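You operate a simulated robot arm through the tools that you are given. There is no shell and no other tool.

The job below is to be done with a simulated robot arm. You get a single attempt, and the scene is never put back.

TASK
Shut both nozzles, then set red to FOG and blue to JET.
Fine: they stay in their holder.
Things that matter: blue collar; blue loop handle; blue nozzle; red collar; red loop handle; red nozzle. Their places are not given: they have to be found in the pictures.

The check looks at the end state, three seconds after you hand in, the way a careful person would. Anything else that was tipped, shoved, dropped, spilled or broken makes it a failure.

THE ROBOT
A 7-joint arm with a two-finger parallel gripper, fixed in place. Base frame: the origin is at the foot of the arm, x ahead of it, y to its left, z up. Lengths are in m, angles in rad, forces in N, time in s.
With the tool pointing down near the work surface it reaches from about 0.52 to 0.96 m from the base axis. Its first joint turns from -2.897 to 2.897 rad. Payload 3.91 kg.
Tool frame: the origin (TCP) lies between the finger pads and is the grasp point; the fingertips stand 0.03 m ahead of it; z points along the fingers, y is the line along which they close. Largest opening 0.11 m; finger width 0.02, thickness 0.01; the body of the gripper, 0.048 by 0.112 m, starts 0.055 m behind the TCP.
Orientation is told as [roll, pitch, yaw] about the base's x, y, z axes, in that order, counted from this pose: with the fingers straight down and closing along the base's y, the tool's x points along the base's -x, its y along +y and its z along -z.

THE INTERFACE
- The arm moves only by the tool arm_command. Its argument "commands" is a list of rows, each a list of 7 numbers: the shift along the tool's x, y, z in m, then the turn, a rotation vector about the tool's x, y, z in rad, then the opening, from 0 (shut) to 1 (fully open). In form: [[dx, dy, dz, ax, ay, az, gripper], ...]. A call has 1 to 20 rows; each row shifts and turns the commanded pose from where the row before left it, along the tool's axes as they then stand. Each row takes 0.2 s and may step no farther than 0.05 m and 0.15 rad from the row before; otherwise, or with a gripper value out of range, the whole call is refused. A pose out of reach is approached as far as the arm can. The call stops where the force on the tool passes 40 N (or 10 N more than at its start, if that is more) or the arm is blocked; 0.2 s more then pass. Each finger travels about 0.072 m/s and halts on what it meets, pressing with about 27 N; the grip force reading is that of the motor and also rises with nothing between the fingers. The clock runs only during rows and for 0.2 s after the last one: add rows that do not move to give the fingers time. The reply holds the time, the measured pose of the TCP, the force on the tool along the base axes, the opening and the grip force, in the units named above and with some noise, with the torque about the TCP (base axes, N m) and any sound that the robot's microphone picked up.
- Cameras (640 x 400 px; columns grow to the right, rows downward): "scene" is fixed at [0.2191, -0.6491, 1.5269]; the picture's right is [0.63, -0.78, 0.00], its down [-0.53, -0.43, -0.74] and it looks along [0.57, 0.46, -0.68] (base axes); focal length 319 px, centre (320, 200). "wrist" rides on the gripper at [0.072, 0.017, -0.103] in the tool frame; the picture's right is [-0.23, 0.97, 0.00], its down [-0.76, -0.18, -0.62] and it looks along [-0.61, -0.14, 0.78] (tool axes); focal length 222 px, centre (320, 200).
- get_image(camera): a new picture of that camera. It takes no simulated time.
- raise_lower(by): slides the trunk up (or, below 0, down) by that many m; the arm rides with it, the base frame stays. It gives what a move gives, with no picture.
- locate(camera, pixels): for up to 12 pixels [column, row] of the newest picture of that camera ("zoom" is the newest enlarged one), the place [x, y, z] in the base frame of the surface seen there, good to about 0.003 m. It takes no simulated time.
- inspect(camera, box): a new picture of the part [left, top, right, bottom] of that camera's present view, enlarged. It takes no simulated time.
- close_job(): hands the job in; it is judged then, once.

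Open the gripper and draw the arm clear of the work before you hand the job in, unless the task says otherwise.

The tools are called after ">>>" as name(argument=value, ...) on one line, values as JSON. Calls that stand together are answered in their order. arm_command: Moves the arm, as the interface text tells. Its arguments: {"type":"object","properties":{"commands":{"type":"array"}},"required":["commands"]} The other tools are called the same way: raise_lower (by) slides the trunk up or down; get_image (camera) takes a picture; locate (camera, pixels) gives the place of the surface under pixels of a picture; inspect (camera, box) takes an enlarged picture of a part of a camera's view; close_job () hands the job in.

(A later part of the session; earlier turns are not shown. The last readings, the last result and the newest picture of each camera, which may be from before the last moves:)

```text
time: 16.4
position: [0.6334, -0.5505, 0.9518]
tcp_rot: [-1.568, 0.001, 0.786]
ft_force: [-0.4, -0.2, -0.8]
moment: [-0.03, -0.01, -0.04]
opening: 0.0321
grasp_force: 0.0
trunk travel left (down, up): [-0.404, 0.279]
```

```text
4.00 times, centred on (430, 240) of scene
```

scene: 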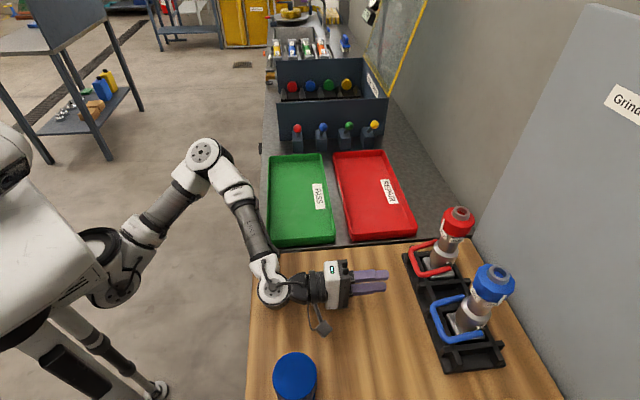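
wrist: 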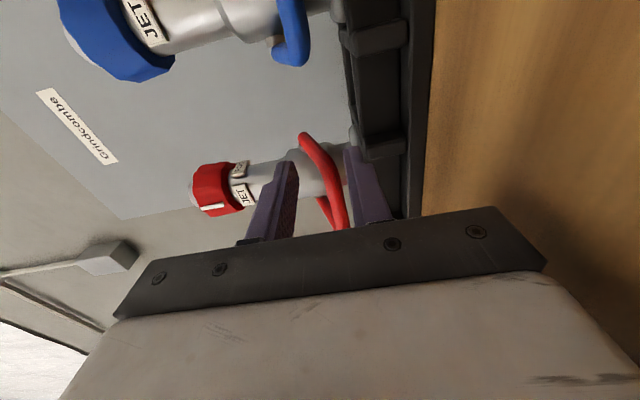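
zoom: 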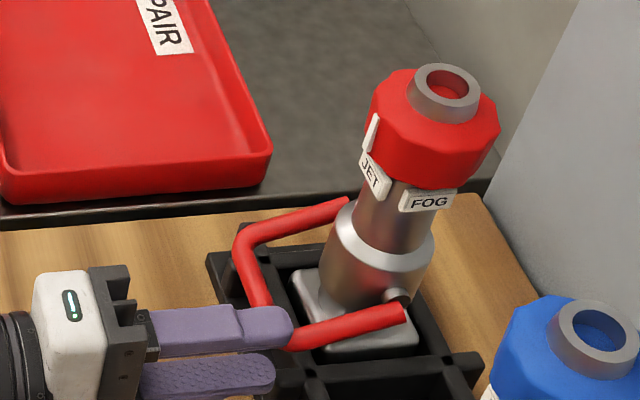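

The fingers straddle the corner of the red loop with no contact (forces ≈0). I slide in 3 cm more so the tips reach about r=0.03 along the side arm.

>>> arm_command(commands=[[0, 0, 0.01, 0, 0, 0, 0.291], [0, 0, 0.01, 0, 0, 0, 0.291], [0, 0, 0.01, 0, 0, 0, 0.291], [0, 0, 0, 0, 0, 0, 0.291]])

>>> inspect(camera="wrist", box=[220, 110, 400, 240])

>>> inspect(camera="scene", box=[350, 190, 510, 290])

```text
time: 17.4
position: [0.653, -0.5716, 0.9514]
tcp_rot: [-1.57, 0.0, 0.789]
ft_force: [0.5, -0.5, 0.3]
moment: [0.01, -0.01, 0.02]
opening: 0.0321
grasp_force: 0.0
trunk travel left (down, up): [-0.404, 0.279]
```

```text
3.08 times, centred on (310, 175) of wrist
```

zoom: 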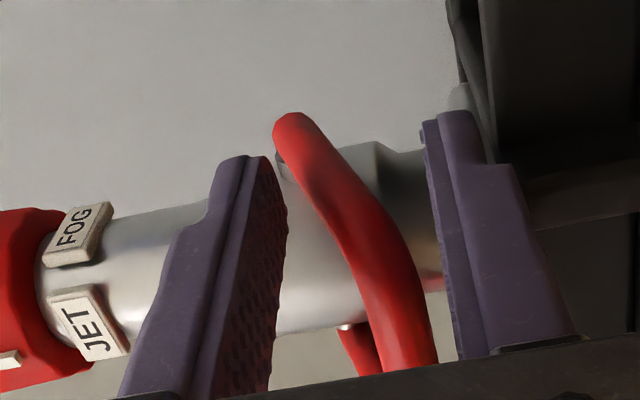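

```text
4.00 times, centred on (430, 240) of scene
```

zoom: 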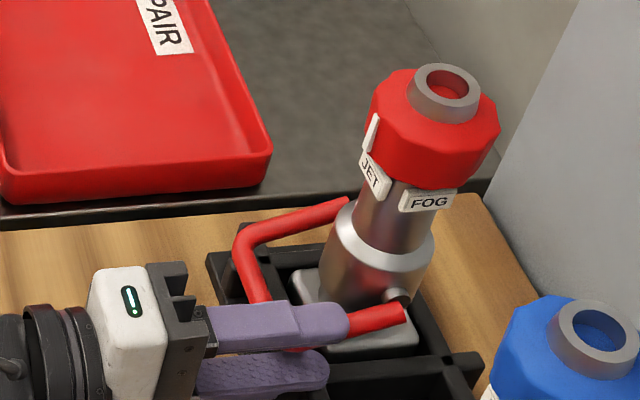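

The upper finger lies over the side arm and the lower one beneath it, as planned. I close gently to about 21 mm so both pads just meet the arm.

>>> arm_command(commands=[[0, 0, 0, 0, 0, 0, 0.24], [0, 0, 0, 0, 0, 0, 0.21], [0, 0, 0, 0, 0, 0, 0.195], [0, 0, 0, 0, 0, 0, 0.195]])

>>> inspect(camera="wrist", box=[220, 110, 400, 240])

```text
time: 18.4
position: [0.6532, -0.5724, 0.9515]
tcp_rot: [-1.57, -0.001, 0.788]
ft_force: [0.0, 0.6, -1.1]
moment: [0.01, 0.02, 0.01]
opening: 0.0224
grasp_force: 1.0
trunk travel left (down, up): [-0.404, 0.279]
```

```text
3.08 times, centred on (310, 175) of wrist
```

zoom: 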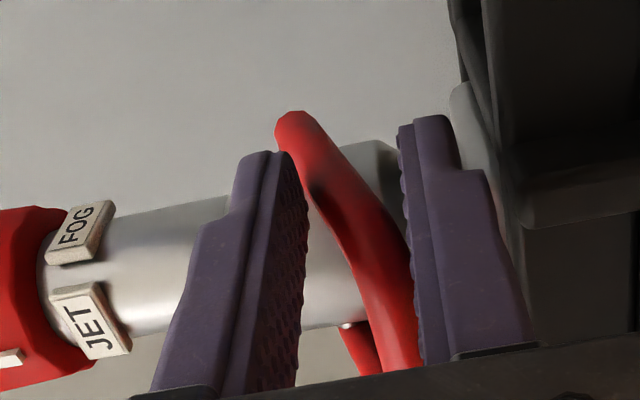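

Contact is light (grip 1 N, opening 22.4 mm). Now I raise the tool 3.5 mm while closing to ~19 mm, the coordinated motion that turns the arm about its pivot.

>>> arm_command(commands=[[0, -0.0015, 0, 0, 0, 0, 0.185], [0, -0.002, 0, 0, 0, 0, 0.172], [0, 0, 0, 0, 0, 0, 0.172]])

>>> inspect(camera="wrist", box=[220, 110, 400, 240])

>>> inspect(camera="scene", box=[350, 190, 510, 290])

```text
time: 19.2
position: [0.6535, -0.5712, 0.954]
tcp_rot: [-1.571, 0.002, 0.788]
ft_force: [-0.7, 0.3, -1.4]
moment: [-0.02, 0.02, 0.05]
opening: 0.0202
grasp_force: 1.6
trunk travel left (down, up): [-0.404, 0.279]
```

```text
3.08 times, centred on (310, 175) of wrist
```

zoom: 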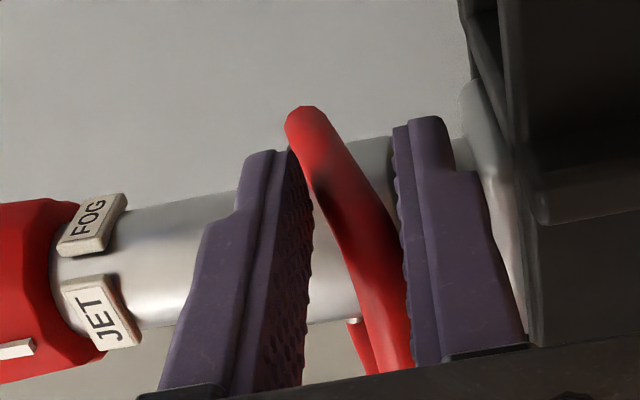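

```text
4.00 times, centred on (430, 240) of scene
```

zoom: 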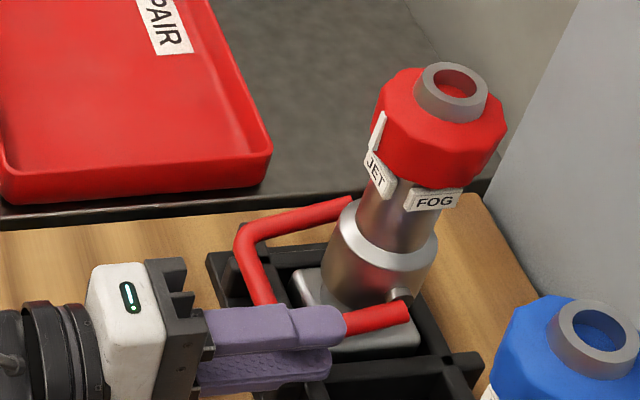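

The nozzle is beginning to lean again (ring shifted ~6 px in zoom) since only the lower finger bears. I'll lower the tool 1.5 mm while closing a bit, so the upper finger comes down on the arm near the pivot.

>>> arm_command(commands=[[0, 0.0015, 0, 0, 0, 0, 0.155], [0, 0.0005, 0, 0, 0, 0, 0.15], [0, 0, 0, 0, 0, 0, 0.15]])

>>> inspect(camera="wrist", box=[220, 110, 400, 240])

>>> inspect(camera="scene", box=[350, 190, 510, 290])

```text
time: 20.0
position: [0.6516, -0.57, 0.9556]
tcp_rot: [-1.575, 0.0, 0.788]
ft_force: [-3.7, 5.1, 13.9]
moment: [-0.73, -0.85, 0.22]
opening: 0.0175
grasp_force: 26.7
trunk travel left (down, up): [-0.404, 0.279]
```

```text
3.08 times, centred on (310, 175) of wrist
```

zoom: 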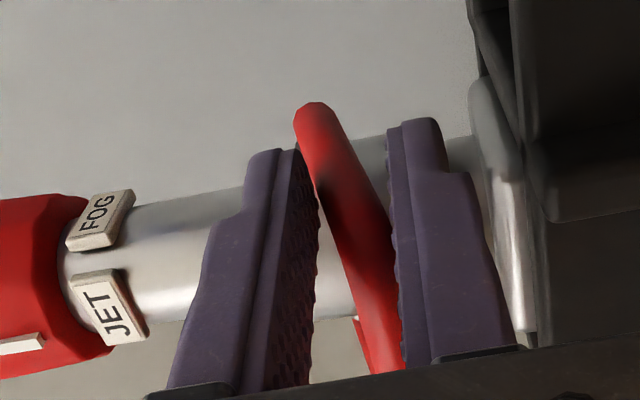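

```text
4.00 times, centred on (430, 240) of scene
```

zoom: 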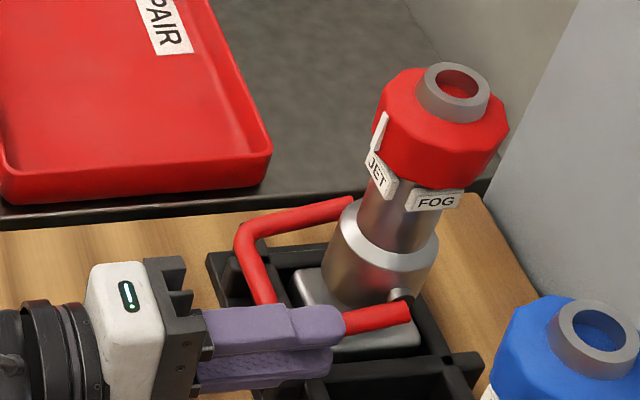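

Now the upper finger presses down (14 N on the tool, grip 27 N) and the opening has shrunk to 17.5 mm, so the arm is turning inside the grip while the nozzle stays seated. I continue: raise 4 mm while closing to ~14 mm.

>>> arm_command(commands=[[0, -0.002, 0, 0, 0, 0, 0.14], [0, -0.002, 0, 0, 0, 0, 0.125], [0, 0, 0, 0, 0, 0, 0.125]])

>>> inspect(camera="wrist", box=[220, 110, 400, 240])

>>> inspect(camera="scene", box=[350, 190, 510, 290])

```text
time: 20.8
position: [0.6518, -0.5714, 0.9571]
tcp_rot: [-1.574, -0.001, 0.786]
ft_force: [-4.4, 1.5, 8.8]
moment: [-0.49, -0.5, -0.06]
opening: 0.0174
grasp_force: 27.2
trunk travel left (down, up): [-0.404, 0.279]
```

```text
3.08 times, centred on (310, 175) of wrist
```

zoom: 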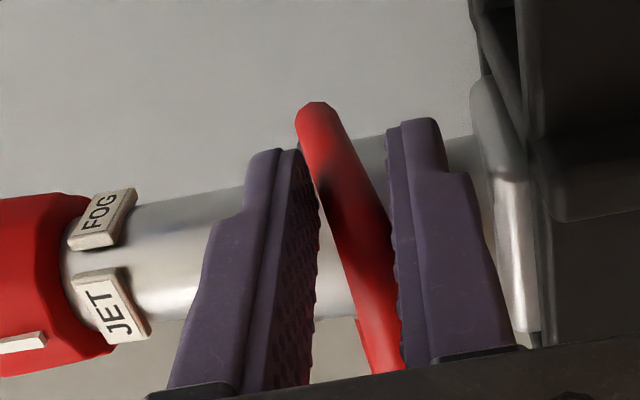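

```text
4.00 times, centred on (430, 240) of scene
```

zoom: 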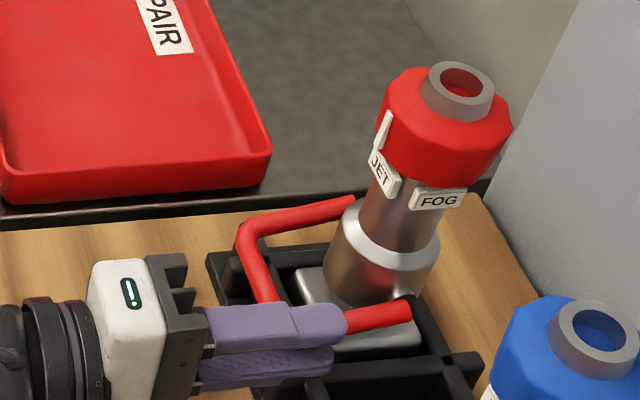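

The opening held at 17.4 mm with grip at its 27 N limit while the push-down fell to 9 N, so I need to know whether the handle turned or the nozzle leaned. I'll measure the ring and the far side arm in the scene.

>>> inspect(camera="scene", box=[400, 200, 490, 280])

>>> locate(camera="zoom", pixels=[[285, 203], [240, 217], [200, 227], [165, 240], [160, 280], [175, 320], [340, 318], [455, 72], [420, 36], [385, 60], [420, 85], [230, 305]])

```text
5.00 times, centred on (445, 240) of scene
```

zoom: 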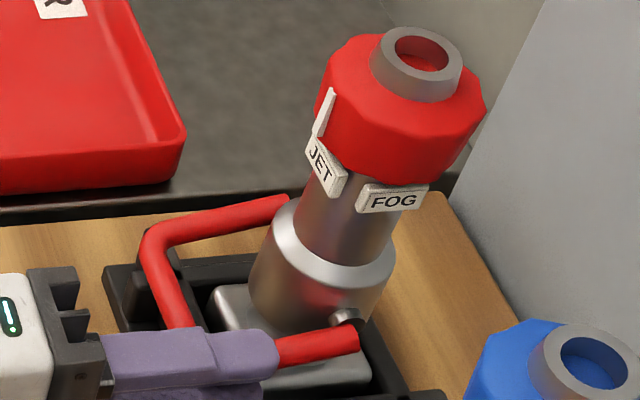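

```text
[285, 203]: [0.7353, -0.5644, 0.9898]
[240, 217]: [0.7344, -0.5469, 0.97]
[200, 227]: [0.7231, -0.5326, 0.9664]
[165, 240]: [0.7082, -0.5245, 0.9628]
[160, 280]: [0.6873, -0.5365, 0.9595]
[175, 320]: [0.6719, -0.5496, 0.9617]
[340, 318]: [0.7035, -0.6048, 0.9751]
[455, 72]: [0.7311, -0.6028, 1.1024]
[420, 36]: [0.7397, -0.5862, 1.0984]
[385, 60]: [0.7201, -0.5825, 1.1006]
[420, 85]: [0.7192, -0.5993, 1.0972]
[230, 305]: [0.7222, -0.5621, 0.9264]
```

The crossbar rose ~7 mm and the arm now sits near −11.5° while the nozzle leans only ~2°, so the handle is turning (hinge torque ≈0.1–0.17 Nm). I keep raising in small steps with the squeeze on.

>>> arm_command(commands=[[0, -0.0015, 0, 0, 0, 0, 0.11], [0, -0.0015, 0, 0, 0, 0, 0.11], [0, 0, 0, 0, 0, 0, 0.11]])

>>> inspect(camera="scene", box=[400, 200, 490, 280])

```text
time: 21.6
position: [0.6529, -0.57, 0.963]
tcp_rot: [-1.574, 0.0, 0.786]
ft_force: [-5.2, 3.9, 11.3]
moment: [-0.55, -0.62, 0.03]
opening: 0.0146
grasp_force: 27.2
trunk travel left (down, up): [-0.404, 0.279]
```

```text
5.00 times, centred on (445, 240) of scene
```

zoom: 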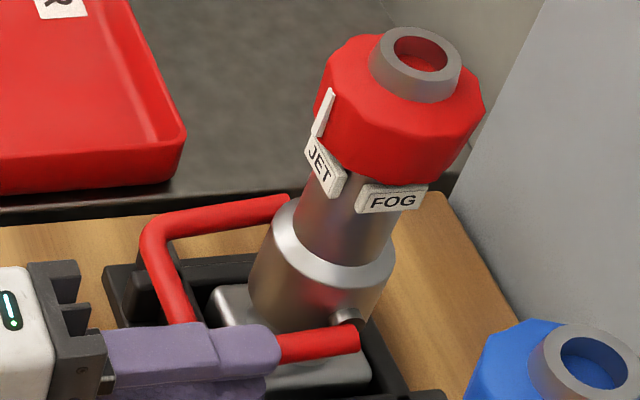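

Opening is down to 14.6 mm (arm ≈−6.5°) with the nozzle's lean unchanged and 11 N still pressing down. I continue another 4 mm up with full squeeze.

>>> arm_command(commands=[[0, -0.0015, 0, 0, 0, 0, 0.09], [0, -0.0015, 0, 0, 0, 0, 0.08], [0, -0.001, 0, 0, 0, 0, 0.08], [0, 0, 0, 0, 0, 0, 0.08]])

>>> inspect(camera="scene", box=[400, 200, 490, 280])

>>> inspect(camera="wrist", box=[220, 110, 400, 240])

```text
time: 22.6
position: [0.6522, -0.5701, 0.9677]
tcp_rot: [-1.576, 0.001, 0.785]
ft_force: [-6.1, 4.1, 13.1]
moment: [-0.57, -0.65, 0.02]
opening: 0.0125
grasp_force: 27.0
trunk travel left (down, up): [-0.404, 0.279]
```

```text
5.00 times, centred on (445, 240) of scene
```

zoom: 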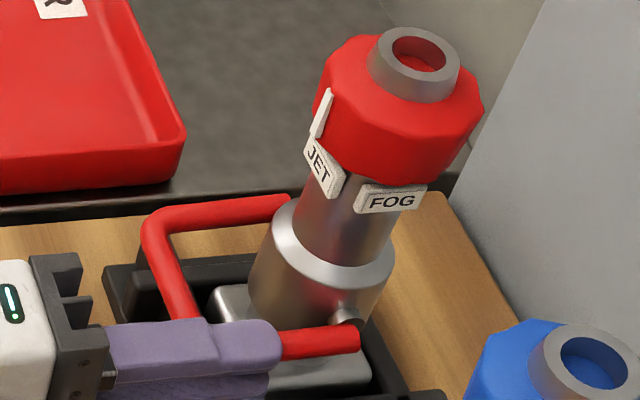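

```text
3.08 times, centred on (310, 175) of wrist
```

zoom: 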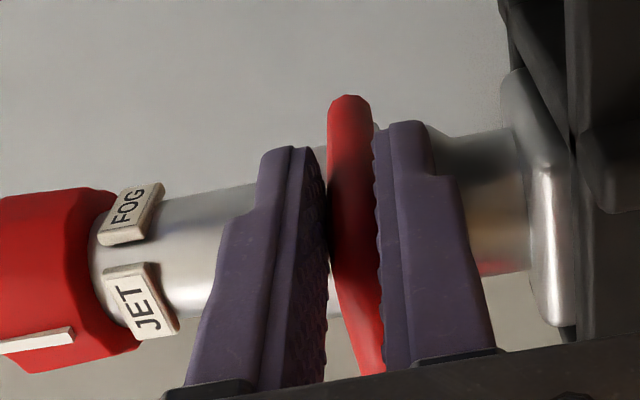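

The side arm is now almost parallel with the fingers (opening 12.5 mm), so it is clamped lengthwise. Next I swing the tool about the pivot line, 0.3 rad in small rows, to carry the handle up.

>>> arm_command(commands=[[0, -0.0031, 0.0001, -0.05, 0, 0, 0.05], [0, -0.0031, 0.0001, -0.05, 0, 0, 0.05], [0, -0.0031, 0.0001, -0.05, 0, 0, 0.05], [0, -0.0031, 0.0001, -0.05, 0, 0, 0.05], [0, 0, 0, 0, 0, 0, 0.05]])

>>> inspect(camera="scene", box=[400, 200, 490, 280])

>>> inspect(camera="wrist", box=[220, 110, 400, 240])

```text
time: 23.8
position: [0.6524, -0.5708, 0.9783]
tcp_rot: [-1.375, 0.001, 0.785]
ft_force: [-4.8, 5.6, 16.9]
moment: [-0.66, -0.79, 0.11]
opening: 0.0128
grasp_force: 26.7
trunk travel left (down, up): [-0.404, 0.279]
```

```text
5.00 times, centred on (445, 240) of scene
```

zoom: 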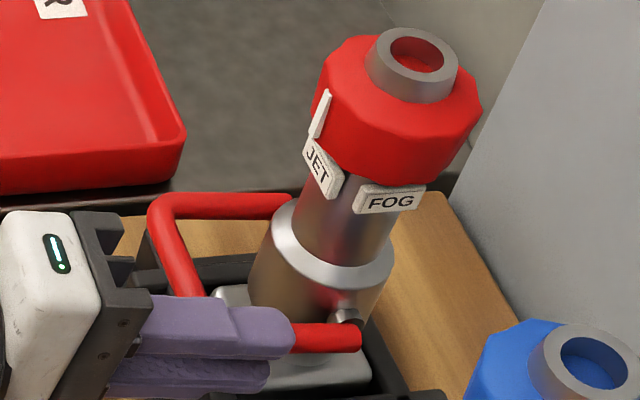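

```text
3.08 times, centred on (310, 175) of wrist
```

zoom: 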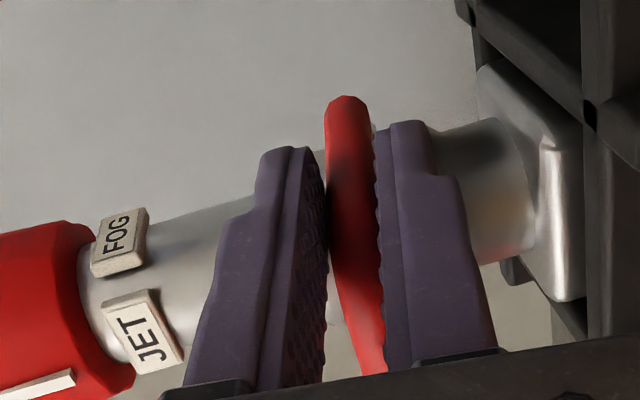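

The handle follows the tool (now ≈+10°), nozzle steady, 17 N pressing down. I go on another 0.2 rad, raising a touch more to ease the down force.

>>> arm_command(commands=[[0, -0.0036, 0.0001, -0.05, 0, 0, 0.05], [0, -0.0035, 0.0001, -0.05, 0, 0, 0.05], [0, -0.0034, 0.0001, -0.05, 0, 0, 0.05], [0, -0.0033, 0.0001, -0.05, 0, 0, 0.05], [0, 0, 0, 0, 0, 0, 0.05]])

>>> inspect(camera="scene", box=[400, 200, 490, 280])

>>> get_image(camera="wrist")

```text
time: 25.0
position: [0.6563, -0.574, 0.9929]
tcp_rot: [-1.177, -0.001, 0.789]
ft_force: [-6.2, 5.5, 17.9]
moment: [-0.55, -0.75, 0.18]
opening: 0.0122
grasp_force: 27.3
trunk travel left (down, up): [-0.404, 0.279]
```

```text
5.00 times, centred on (445, 240) of scene
```

zoom: 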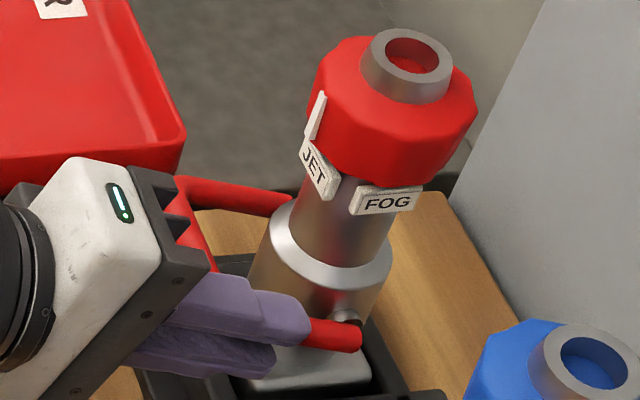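

```text
taken
```

wrist: 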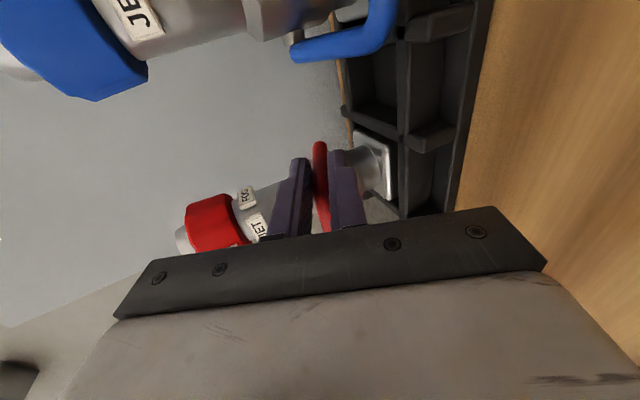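

Handle now about +22° and the nozzle is standing straighter. Continuing 0.2 rad, easing upward slightly more.

>>> arm_command(commands=[[0, -0.0037, -0.0003, -0.05, 0, 0, 0.05], [0, -0.0037, -0.0003, -0.05, 0, 0, 0.05], [0, -0.0034, -0.0001, -0.05, 0, 0, 0.05], [0, -0.0032, 0.0001, -0.05, 0, 0, 0.05], [0, 0, 0, 0, 0, 0, 0.05]])

>>> inspect(camera="scene", box=[380, 190, 490, 280])

>>> get_image(camera="wrist")

```text
time: 26.2
position: [0.6598, -0.5781, 1.0052]
tcp_rot: [-0.976, -0.002, 0.785]
ft_force: [-6.4, 6.0, 17.2]
moment: [-0.33, -0.56, 0.27]
opening: 0.0125
grasp_force: 27.3
trunk travel left (down, up): [-0.404, 0.279]
```

```text
4.44 times, centred on (435, 235) of scene
```

zoom: 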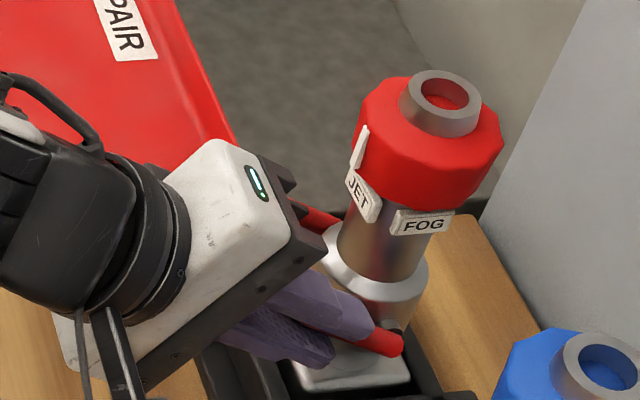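

```text
taken
```

wrist: 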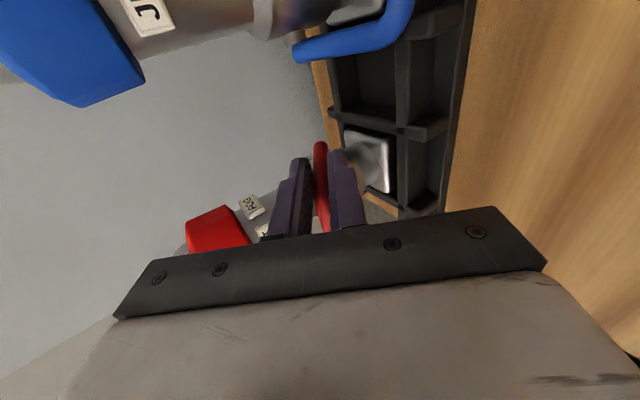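

Now ≈+34° with no stop felt yet (hinge torque ≈0.08 Nm) and clearance to the collar about 3 cm. Continue 0.15 rad more, carefully.

>>> arm_command(commands=[[0, -0.0035, -0.0003, -0.05, 0, 0, 0.05], [0, -0.0035, -0.0003, -0.05, 0, 0, 0.05], [0, -0.0033, -0.0001, -0.05, 0, 0, 0.05], [0, 0, 0, 0, 0, 0, 0.05]])

>>> inspect(camera="scene", box=[380, 190, 490, 280])

>>> get_image(camera="wrist")

```text
time: 27.2
position: [0.6643, -0.5834, 1.0125]
tcp_rot: [-0.824, -0.001, 0.784]
ft_force: [-6.1, 0.2, 15.2]
moment: [-0.71, -0.54, -0.21]
opening: 0.0125
grasp_force: 27.7
trunk travel left (down, up): [-0.404, 0.279]
```

```text
4.44 times, centred on (435, 235) of scene
```

zoom: 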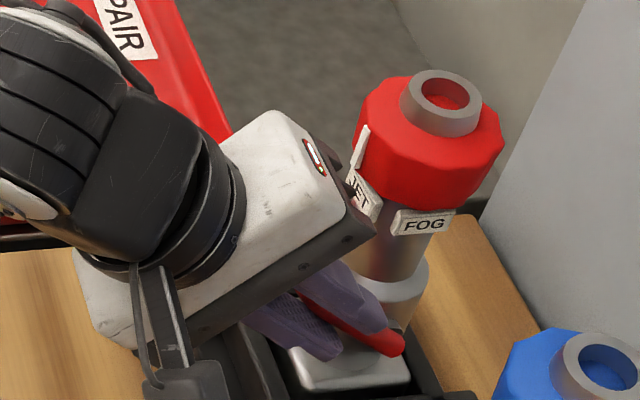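

```text
taken
```

wrist: 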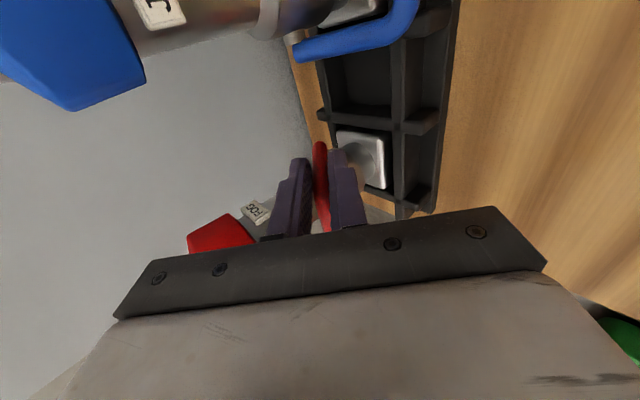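

At ≈+43° the hinge torque has jumped to ≈0.41 Nm and a sideways force appeared, so either the handle has met its stop or a finger touches the body. I first relieve the load (raise ~4 mm), then open and draw back along the tool to look.

>>> arm_command(commands=[[0, -0.001, -0.0019, 0, 0, 0, 0.05], [0, -0.001, -0.0018, 0, 0, 0, 0.05], [0, 0, 0, 0, 0, 0, 0.05]])

>>> inspect(camera="scene", box=[380, 190, 490, 280])

>>> inspect(camera="wrist", box=[180, 110, 420, 260])

```text
time: 28.0
position: [0.6651, -0.5808, 1.0141]
tcp_rot: [-0.82, 0.001, 0.787]
ft_force: [1.6, -4.6, -0.4]
moment: [-0.61, -0.17, -0.2]
opening: 0.0122
grasp_force: 26.8
trunk travel left (down, up): [-0.404, 0.279]
```

```text
4.44 times, centred on (435, 235) of scene
```

zoom: 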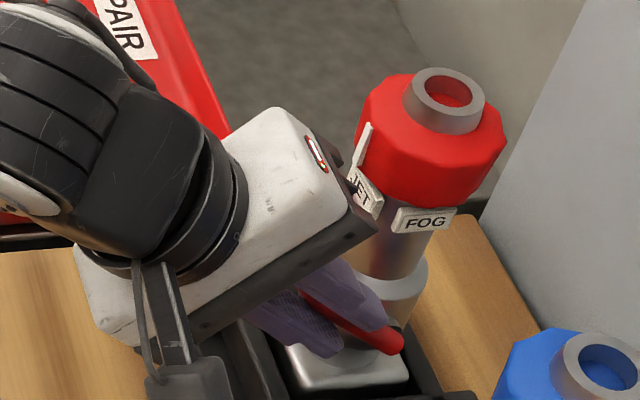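

```text
2.67 times, centred on (300, 185) of wrist
```

zoom: 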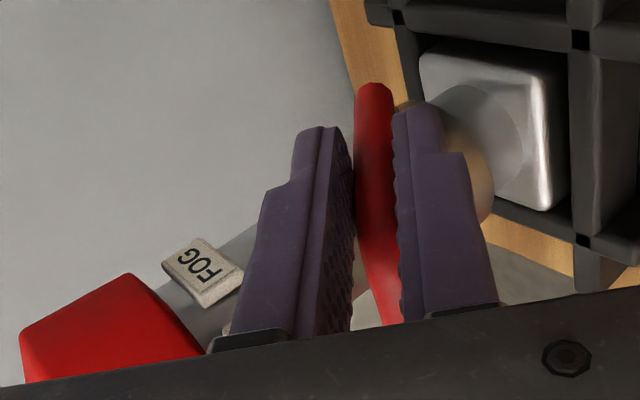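

Load is now nearly zero except a steady turning moment (~0.36 Nm), which looks like the handle's stop. I open the fingers a little and check before drawing back.

>>> arm_command(commands=[[0, 0, 0, 0, 0, 0, 0.15], [0, 0, 0, 0, 0, 0, 0.2], [0, 0, 0, 0, 0, 0, 0.22], [0, 0, 0, 0, 0, 0, 0.22]])

>>> inspect(camera="wrist", box=[180, 110, 420, 260])

>>> inspect(camera="scene", box=[380, 190, 490, 280])

```text
time: 29.0
position: [0.6637, -0.5818, 1.0149]
tcp_rot: [-0.822, 0.0, 0.786]
ft_force: [-0.3, 0.4, -1.1]
moment: [0.0, -0.01, -0.01]
opening: 0.0245
grasp_force: 0.1
trunk travel left (down, up): [-0.404, 0.279]
```

```text
2.67 times, centred on (300, 185) of wrist
```

zoom: 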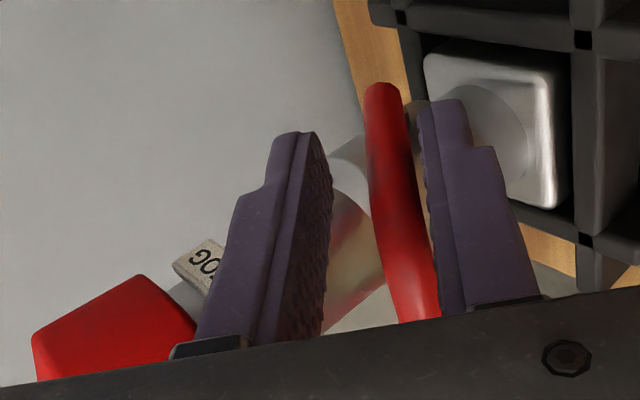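

```text
4.44 times, centred on (435, 235) of scene
```

zoom: 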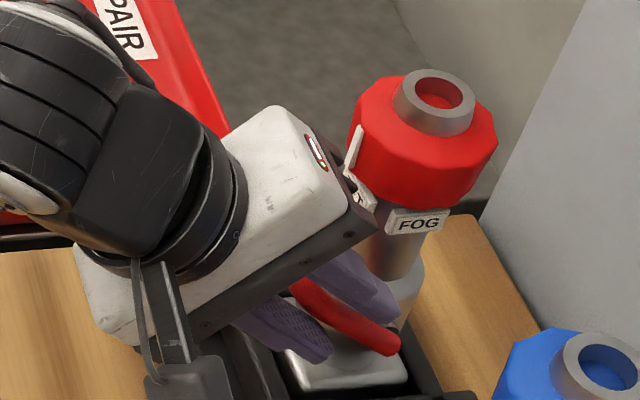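

The nozzle is upright again and the handle stays up. I draw the tool straight back 9 cm and then look at the handle's angle.

>>> arm_command(commands=[[0, 0, -0.015, 0, 0, 0, 0.22], [0, 0, -0.02, 0, 0, 0, 0.22], [0, 0, -0.025, 0, 0, 0, 0.22], [0, 0, -0.03, 0, 0, 0, 0.22], [0, 0, 0, 0, 0, 0, 0.22]])

>>> get_image(camera="wrist")

>>> inspect(camera="scene", box=[400, 200, 490, 280])

```text
time: 30.2
position: [0.6172, -0.5368, 1.0773]
tcp_rot: [-0.823, 0.0, 0.787]
ft_force: [-0.2, 0.5, 0.1]
moment: [0.03, -0.01, 0.03]
opening: 0.0241
grasp_force: 0.0
trunk travel left (down, up): [-0.404, 0.279]
```

```text
taken
```

wrist: 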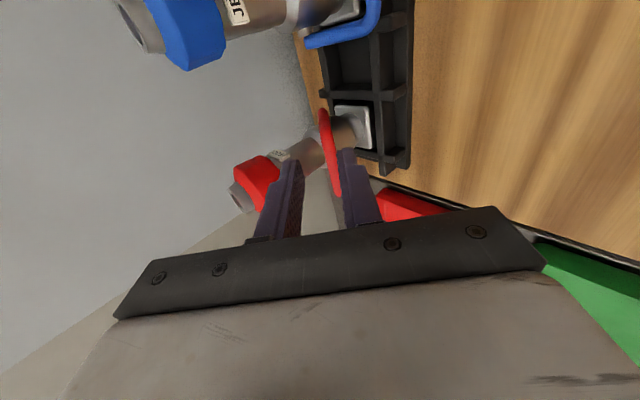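

```text
5.00 times, centred on (445, 240) of scene
```

zoom: 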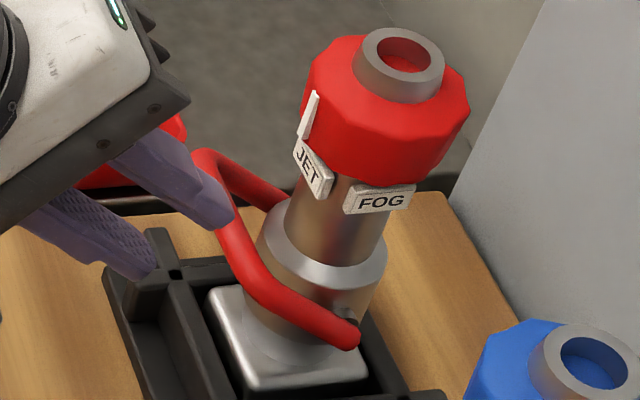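

Red's handle now stands up at roughly 40° and the nozzle is seated as before. I'll measure its angle and how close it is to the barrel.

>>> locate(camera="zoom", pixels=[[350, 332], [320, 322], [290, 305], [262, 285], [280, 200], [250, 180], [225, 165], [205, 158], [225, 210], [240, 250], [300, 245], [250, 270]])

>>> locate(camera="wrist", pixels=[[325, 115], [330, 130], [334, 150], [338, 170], [322, 112], [339, 190], [350, 120], [345, 130], [310, 150], [270, 180]])

```text
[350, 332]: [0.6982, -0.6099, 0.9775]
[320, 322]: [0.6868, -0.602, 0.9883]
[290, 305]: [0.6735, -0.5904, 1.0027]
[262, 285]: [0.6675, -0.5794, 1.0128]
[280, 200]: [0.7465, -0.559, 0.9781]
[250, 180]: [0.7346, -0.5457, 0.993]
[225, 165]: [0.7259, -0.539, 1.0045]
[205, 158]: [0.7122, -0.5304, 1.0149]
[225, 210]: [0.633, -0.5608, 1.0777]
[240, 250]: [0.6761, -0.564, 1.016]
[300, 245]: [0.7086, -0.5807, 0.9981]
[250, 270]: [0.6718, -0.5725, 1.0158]
```

```text
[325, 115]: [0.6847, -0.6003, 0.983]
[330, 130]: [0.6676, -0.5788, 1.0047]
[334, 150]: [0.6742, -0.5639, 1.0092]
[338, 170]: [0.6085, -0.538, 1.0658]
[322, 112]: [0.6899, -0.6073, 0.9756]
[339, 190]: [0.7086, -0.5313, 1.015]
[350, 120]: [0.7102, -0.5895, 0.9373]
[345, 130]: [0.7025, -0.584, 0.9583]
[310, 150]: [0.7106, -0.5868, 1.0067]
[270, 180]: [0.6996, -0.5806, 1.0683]
```

Red's handle measures ≈+40° (from −20°), a 60° swing, consistent with the torque jump being its stop; I'll double-check later against blue. Now I back off, level the tool again and keep the fingers at ~32 mm for blue's far (s+) side arm, which keeps the wrist away from the blue bottle.

>>> arm_command(commands=[[0, 0, -0.025, 0, 0, 0, 0.291], [0, 0, -0.025, 0, 0, 0, 0.291], [0, 0, 0, 0.1247, 0, 0, 0.291], [0, 0, 0, 0.1247, 0, 0, 0.291], [0, 0, 0, 0.1247, 0, 0, 0.291], [0, 0, 0, 0.1247, 0, 0, 0.291], [0, 0, 0, 0.1247, 0, 0, 0.291], [0, 0, 0, 0.1247, 0, 0, 0.291], [0, 0, 0, 0, 0, 0, 0.291]])

>>> get_image(camera="scene")

>>> get_image(camera="wrist")

```text
time: 32.2
position: [0.5919, -0.5097, 1.1099]
tcp_rot: [-1.571, 0.0, 0.786]
ft_force: [-0.1, 0.1, -0.2]
moment: [0.0, 0.01, 0.0]
opening: 0.032
grasp_force: 0.0
trunk travel left (down, up): [-0.404, 0.279]
```

```text
taken
```

scene: 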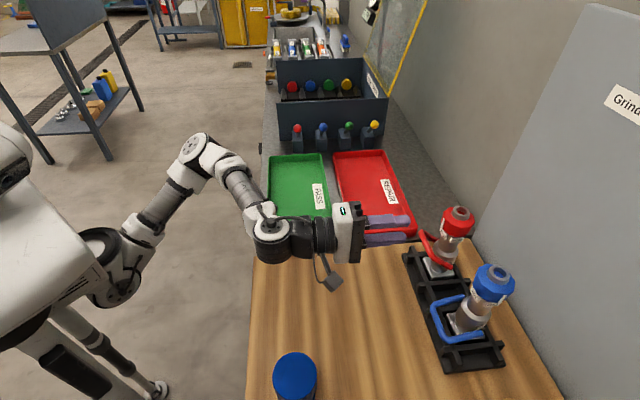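

```text
taken
```

wrist: 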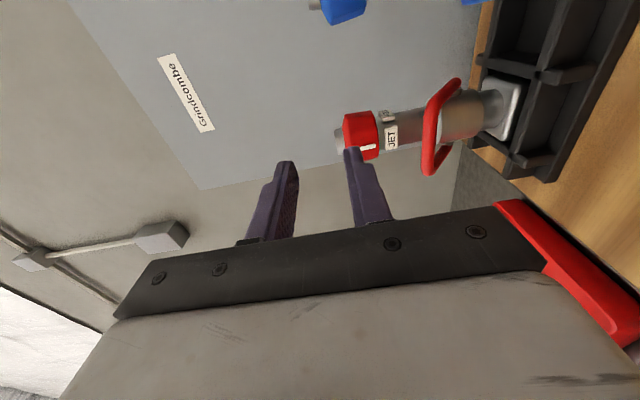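

Clear all round. I move 5.7 cm toward blue and 15.9 cm down to the height for blue's far side arm, staying 7 cm short of it.

>>> arm_command(commands=[[0.0095, 0.0265, -0.002, 0, 0, 0, 0.291], [0.0095, 0.0265, -0.002, 0, 0, 0, 0.291], [0.0095, 0.0265, -0.002, 0, 0, 0, 0.291], [0.0095, 0.0265, -0.002, 0, 0, 0, 0.291], [0.0095, 0.0265, -0.002, 0, 0, 0, 0.291], [0.0092, 0.0261, -0.002, 0, 0, 0, 0.291], [0, 0, 0, 0, 0, 0, 0.291]])

>>> get_image(camera="scene")

>>> get_image(camera="wrist")

```text
time: 33.8
position: [0.5431, -0.5415, 0.9524]
tcp_rot: [-1.57, 0.0, 0.785]
ft_force: [-0.5, -0.4, 0.9]
moment: [0.0, -0.02, -0.01]
opening: 0.0319
grasp_force: 0.0
trunk travel left (down, up): [-0.404, 0.279]
```

```text
taken
```

scene: 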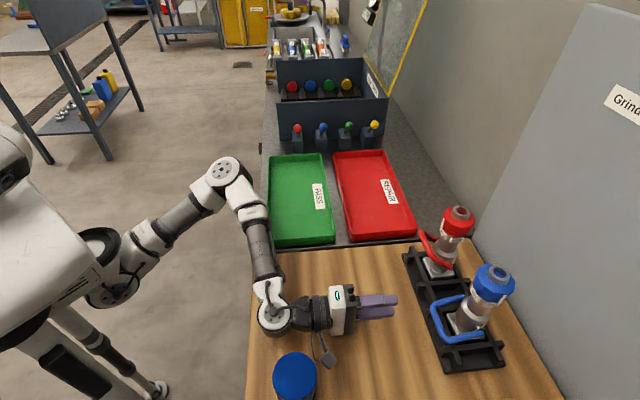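

```text
taken
```

wrist: 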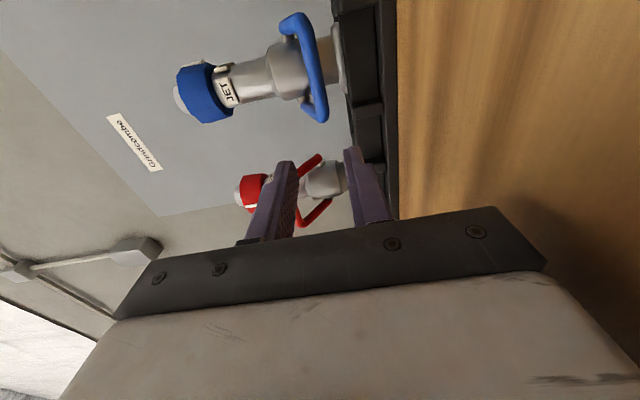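

The TCP is in line with blue's far side arm (s≈0.041, z≈0.952). I enlarge the blue loop in the wrist view and measure the arm near (305–325,105–118).

>>> inspect(camera="wrist", box=[240, 0, 380, 140])

>>> locate(camera="wrist", pixels=[[304, 101], [308, 105], [313, 110], [318, 115], [323, 118], [322, 100], [318, 80], [312, 50], [305, 25], [292, 18], [345, 60], [340, 40]])

```text
2.86 times, centred on (310, 70) of wrist
```

zoom: 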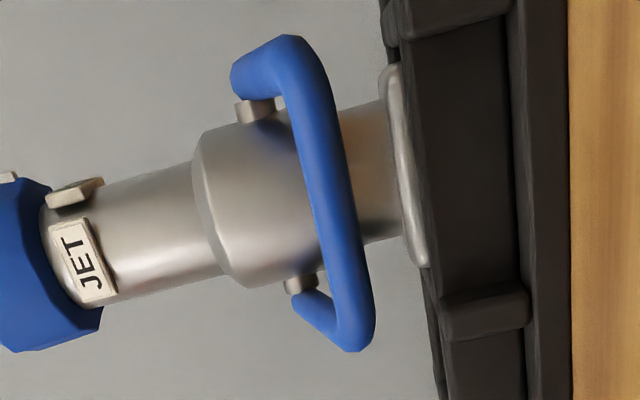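

```text
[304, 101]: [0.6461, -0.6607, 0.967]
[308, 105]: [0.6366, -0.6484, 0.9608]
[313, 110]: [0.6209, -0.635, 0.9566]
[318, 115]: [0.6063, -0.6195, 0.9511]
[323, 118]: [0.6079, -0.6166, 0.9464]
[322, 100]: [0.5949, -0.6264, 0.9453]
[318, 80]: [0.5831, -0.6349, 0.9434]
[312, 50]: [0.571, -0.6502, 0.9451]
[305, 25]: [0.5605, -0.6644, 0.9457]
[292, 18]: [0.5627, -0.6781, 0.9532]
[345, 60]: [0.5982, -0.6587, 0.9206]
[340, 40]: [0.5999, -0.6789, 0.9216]
```

Blue's arm matches red's layout (centre s≈0.0355, crossbar outer face r≈0.066, z≈0.945). I slide in 7 cm, then check.

>>> arm_command(commands=[[0, 0, 0.02, 0, 0, 0, 0.291], [0, 0, 0.02, 0, 0, 0, 0.291], [0, 0, 0.015, 0, 0, 0, 0.291], [0, 0, 0.015, 0, 0, 0, 0.291], [0, 0, 0, 0, 0, 0, 0.291]])

>>> get_image(camera="wrist")

>>> inspect(camera="scene", box=[380, 240, 520, 350])

```text
time: 35.0
position: [0.5922, -0.5914, 0.9507]
tcp_rot: [-1.571, 0.0, 0.789]
ft_force: [-0.2, 0.3, 0.0]
moment: [0.01, -0.02, 0.02]
opening: 0.032
grasp_force: 0.0
trunk travel left (down, up): [-0.404, 0.279]
```

```text
taken
```

wrist: 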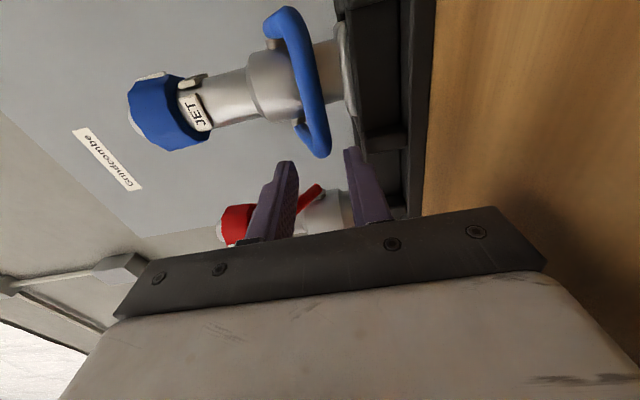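

```text
3.64 times, centred on (450, 295) of scene
```

zoom: 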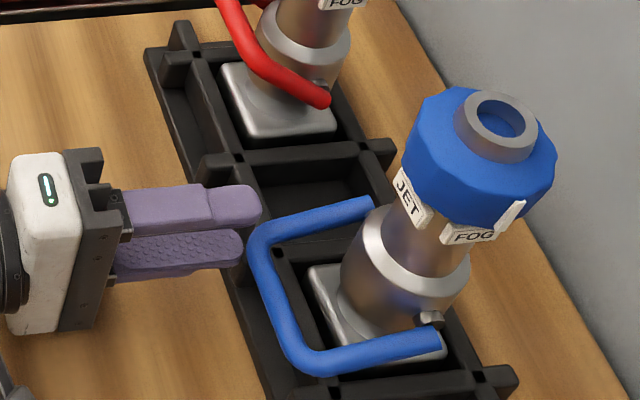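

Before going further I want to verify side-to-side alignment: I'll locate points on the finger tips and the arm in this zoom.

>>> locate(camera="zoom", pixels=[[250, 205], [230, 190], [230, 215], [215, 240], [215, 255], [235, 245], [265, 240], [290, 222], [330, 212], [360, 203], [200, 200], [180, 265]])

>>> inspect(camera="wrist", box=[240, 60, 400, 220])

```text
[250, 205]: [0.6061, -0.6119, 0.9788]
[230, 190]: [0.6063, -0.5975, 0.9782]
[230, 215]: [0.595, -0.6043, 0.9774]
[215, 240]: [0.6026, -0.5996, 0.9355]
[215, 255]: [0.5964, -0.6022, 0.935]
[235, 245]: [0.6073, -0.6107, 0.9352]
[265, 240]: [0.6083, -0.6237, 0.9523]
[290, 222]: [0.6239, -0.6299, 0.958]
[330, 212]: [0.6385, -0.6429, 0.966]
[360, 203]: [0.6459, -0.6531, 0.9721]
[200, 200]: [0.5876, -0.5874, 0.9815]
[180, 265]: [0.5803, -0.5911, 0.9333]
```

```text
2.50 times, centred on (320, 140) of wrist
```

zoom: 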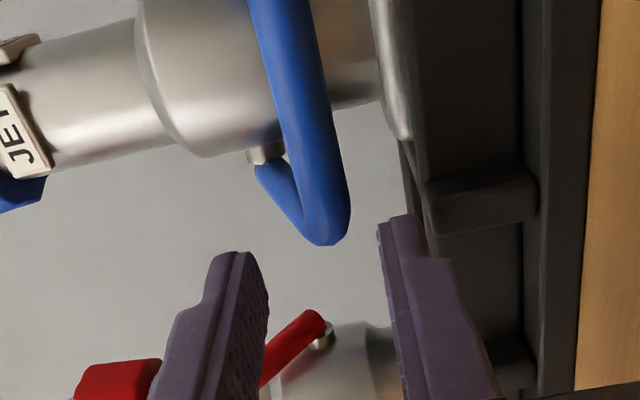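

Finger centre s≈0.040 vs. arm s≈0.0355: the 2 cm wide fingers cover the arm. I slide in the remaining 3 cm.

>>> arm_command(commands=[[0, 0, 0.01, 0, 0, 0, 0.291], [0, 0, 0.01, 0, 0, 0, 0.291], [0, 0, 0.009, 0, 0, 0, 0.291], [0, 0, 0, 0, 0, 0, 0.291]])

>>> inspect(camera="wrist", box=[220, 80, 400, 240])

>>> inspect(camera="scene", box=[400, 240, 520, 350])

```text
time: 36.0
position: [0.6138, -0.6126, 0.9506]
tcp_rot: [-1.571, 0.001, 0.786]
ft_force: [-0.3, 0.3, -0.7]
moment: [-0.02, 0.01, 0.01]
opening: 0.032
grasp_force: 0.1
trunk travel left (down, up): [-0.404, 0.279]
```

```text
2.50 times, centred on (310, 160) of wrist
```

zoom: 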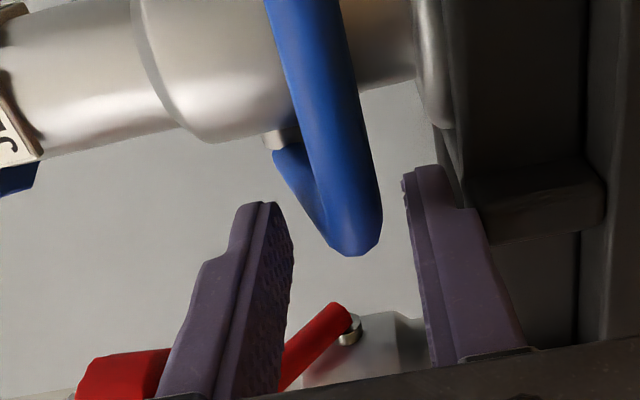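

```text
3.64 times, centred on (460, 295) of scene
```

zoom: 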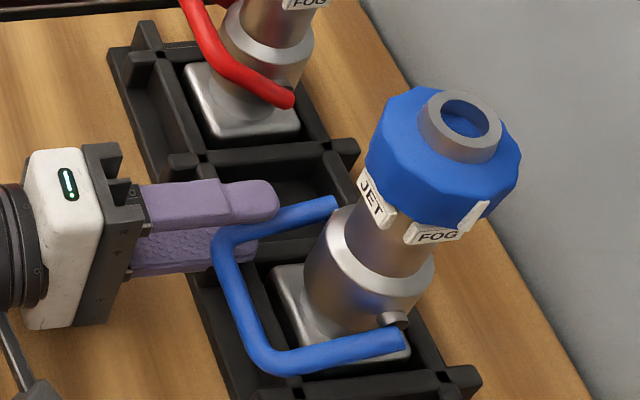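

The fingers straddle blue's side arm with the same offset that worked on red. I close gently to first contact.

>>> arm_command(commands=[[0, 0, 0, 0, 0, 0, 0.24], [0, 0, 0, 0, 0, 0, 0.21], [0, 0, 0, 0, 0, 0, 0.2], [0, 0, 0, 0, 0, 0, 0.2]])

>>> inspect(camera="wrist", box=[220, 80, 400, 240])

>>> inspect(camera="scene", box=[400, 240, 520, 350])

```text
time: 37.0
position: [0.6135, -0.6121, 0.9507]
tcp_rot: [-1.569, 0.0, 0.787]
ft_force: [-0.9, 0.0, -1.7]
moment: [0.03, -0.03, 0.02]
opening: 0.0226
grasp_force: 0.5
trunk travel left (down, up): [-0.404, 0.279]
```

```text
2.50 times, centred on (310, 160) of wrist
```

zoom: 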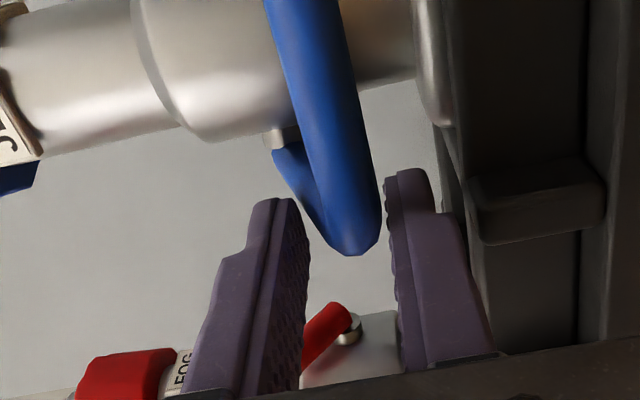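

```text
3.64 times, centred on (460, 295) of scene
```

zoom: 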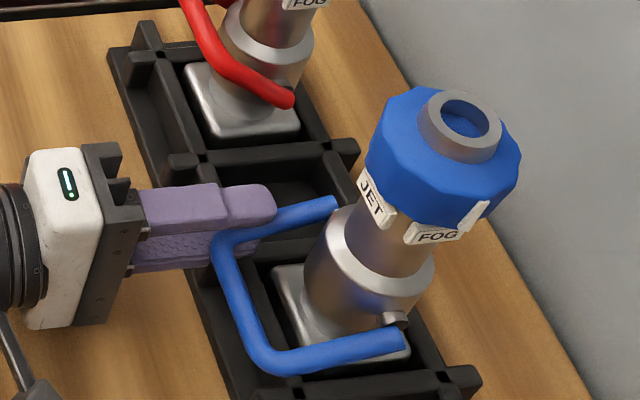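

Light contact (grip 0.5 N, opening 22.6 mm). Now I close further with only a 1 mm rise, so the upper finger bears down near the pivot while the lower lifts the outer end.

>>> arm_command(commands=[[0, -0.001, 0, 0, 0, 0, 0.18], [0, 0, 0, 0, 0, 0, 0.165], [0, 0, 0, 0, 0, 0, 0.15], [0, 0, 0, 0, 0, 0, 0.15]])

>>> inspect(camera="wrist", box=[220, 80, 400, 240])

>>> inspect(camera="scene", box=[400, 240, 520, 350])

```text
time: 38.0
position: [0.6125, -0.6108, 0.9566]
tcp_rot: [-1.576, -0.001, 0.786]
ft_force: [-5.0, 6.4, 15.7]
moment: [-0.85, -0.83, -0.04]
opening: 0.018
grasp_force: 27.2
trunk travel left (down, up): [-0.404, 0.279]
```

```text
2.50 times, centred on (310, 160) of wrist
```

zoom: 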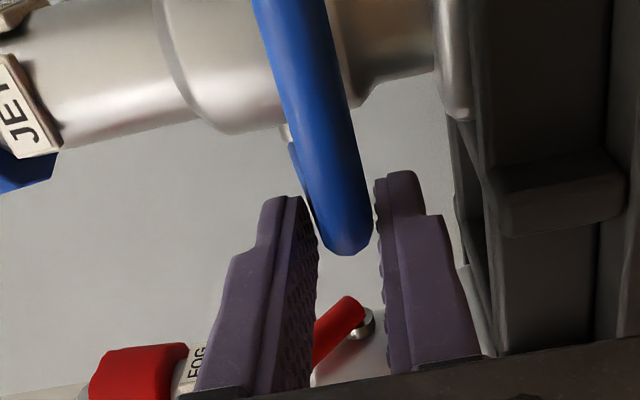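

```text
3.64 times, centred on (460, 295) of scene
```

zoom: 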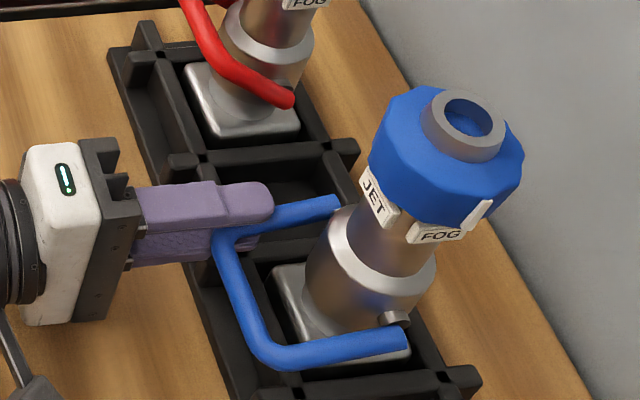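

Same behaviour as red: 16 N pressing down, grip 27 N, opening 18 mm, nozzle barely leaning. I raise 5 mm in small rows while closing.

>>> arm_command(commands=[[0, -0.002, 0, 0, 0, 0, 0.13], [0, -0.0015, 0, 0, 0, 0, 0.12], [0, -0.0015, 0, 0, 0, 0, 0.11], [0, 0, 0, 0, 0, 0, 0.11]])

>>> inspect(camera="scene", box=[400, 240, 520, 350])

```text
time: 39.0
position: [0.6127, -0.6106, 0.9584]
tcp_rot: [-1.572, 0.002, 0.788]
ft_force: [-3.4, 4.7, 10.4]
moment: [-0.56, -0.56, -0.04]
opening: 0.0169
grasp_force: 26.4
trunk travel left (down, up): [-0.404, 0.279]
```

```text
3.64 times, centred on (460, 295) of scene
```

zoom: 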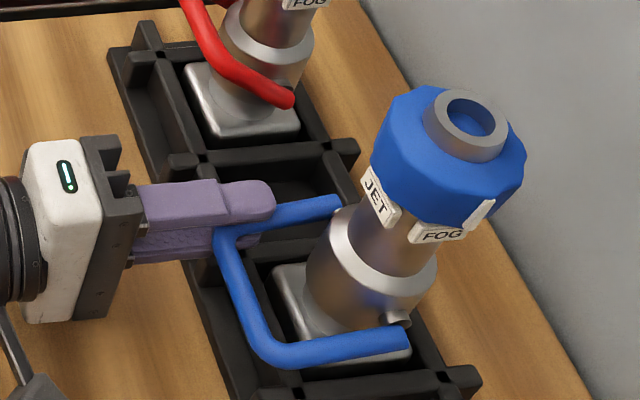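

Good: opening 16.9 mm and still 10 N downwards. I continue with another 4 mm rise and tighter closing.

>>> arm_command(commands=[[0, -0.0015, 0, 0, 0, 0, 0.09], [0, -0.0015, 0, 0, 0, 0, 0.08], [0, -0.001, 0, 0, 0, 0, 0.08], [0, 0, 0, 0, 0, 0, 0.08]])

>>> inspect(camera="scene", box=[400, 240, 520, 350])

>>> inspect(camera="wrist", box=[220, 80, 400, 240])

```text
time: 40.0
position: [0.6114, -0.6107, 0.9644]
tcp_rot: [-1.574, 0.001, 0.787]
ft_force: [-2.4, 6.6, 13.2]
moment: [-0.69, -0.67, -0.02]
opening: 0.0139
grasp_force: 27.6
trunk travel left (down, up): [-0.404, 0.279]
```

```text
3.64 times, centred on (460, 295) of scene
```

zoom: 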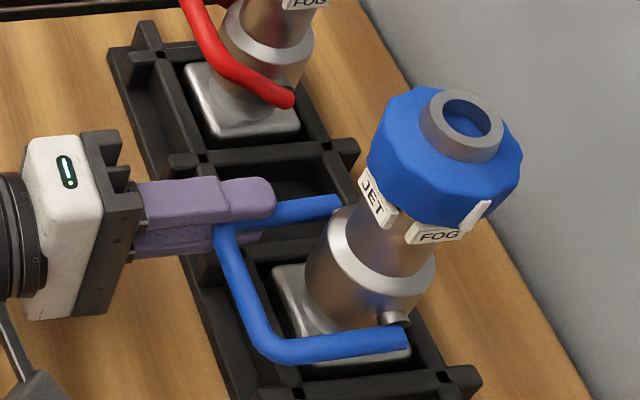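

```text
2.50 times, centred on (310, 160) of wrist
```

zoom: 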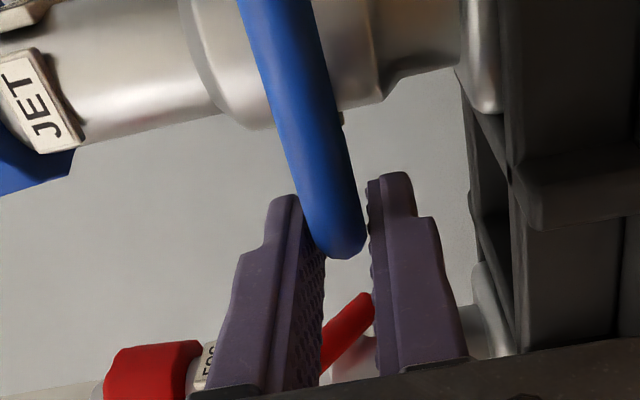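

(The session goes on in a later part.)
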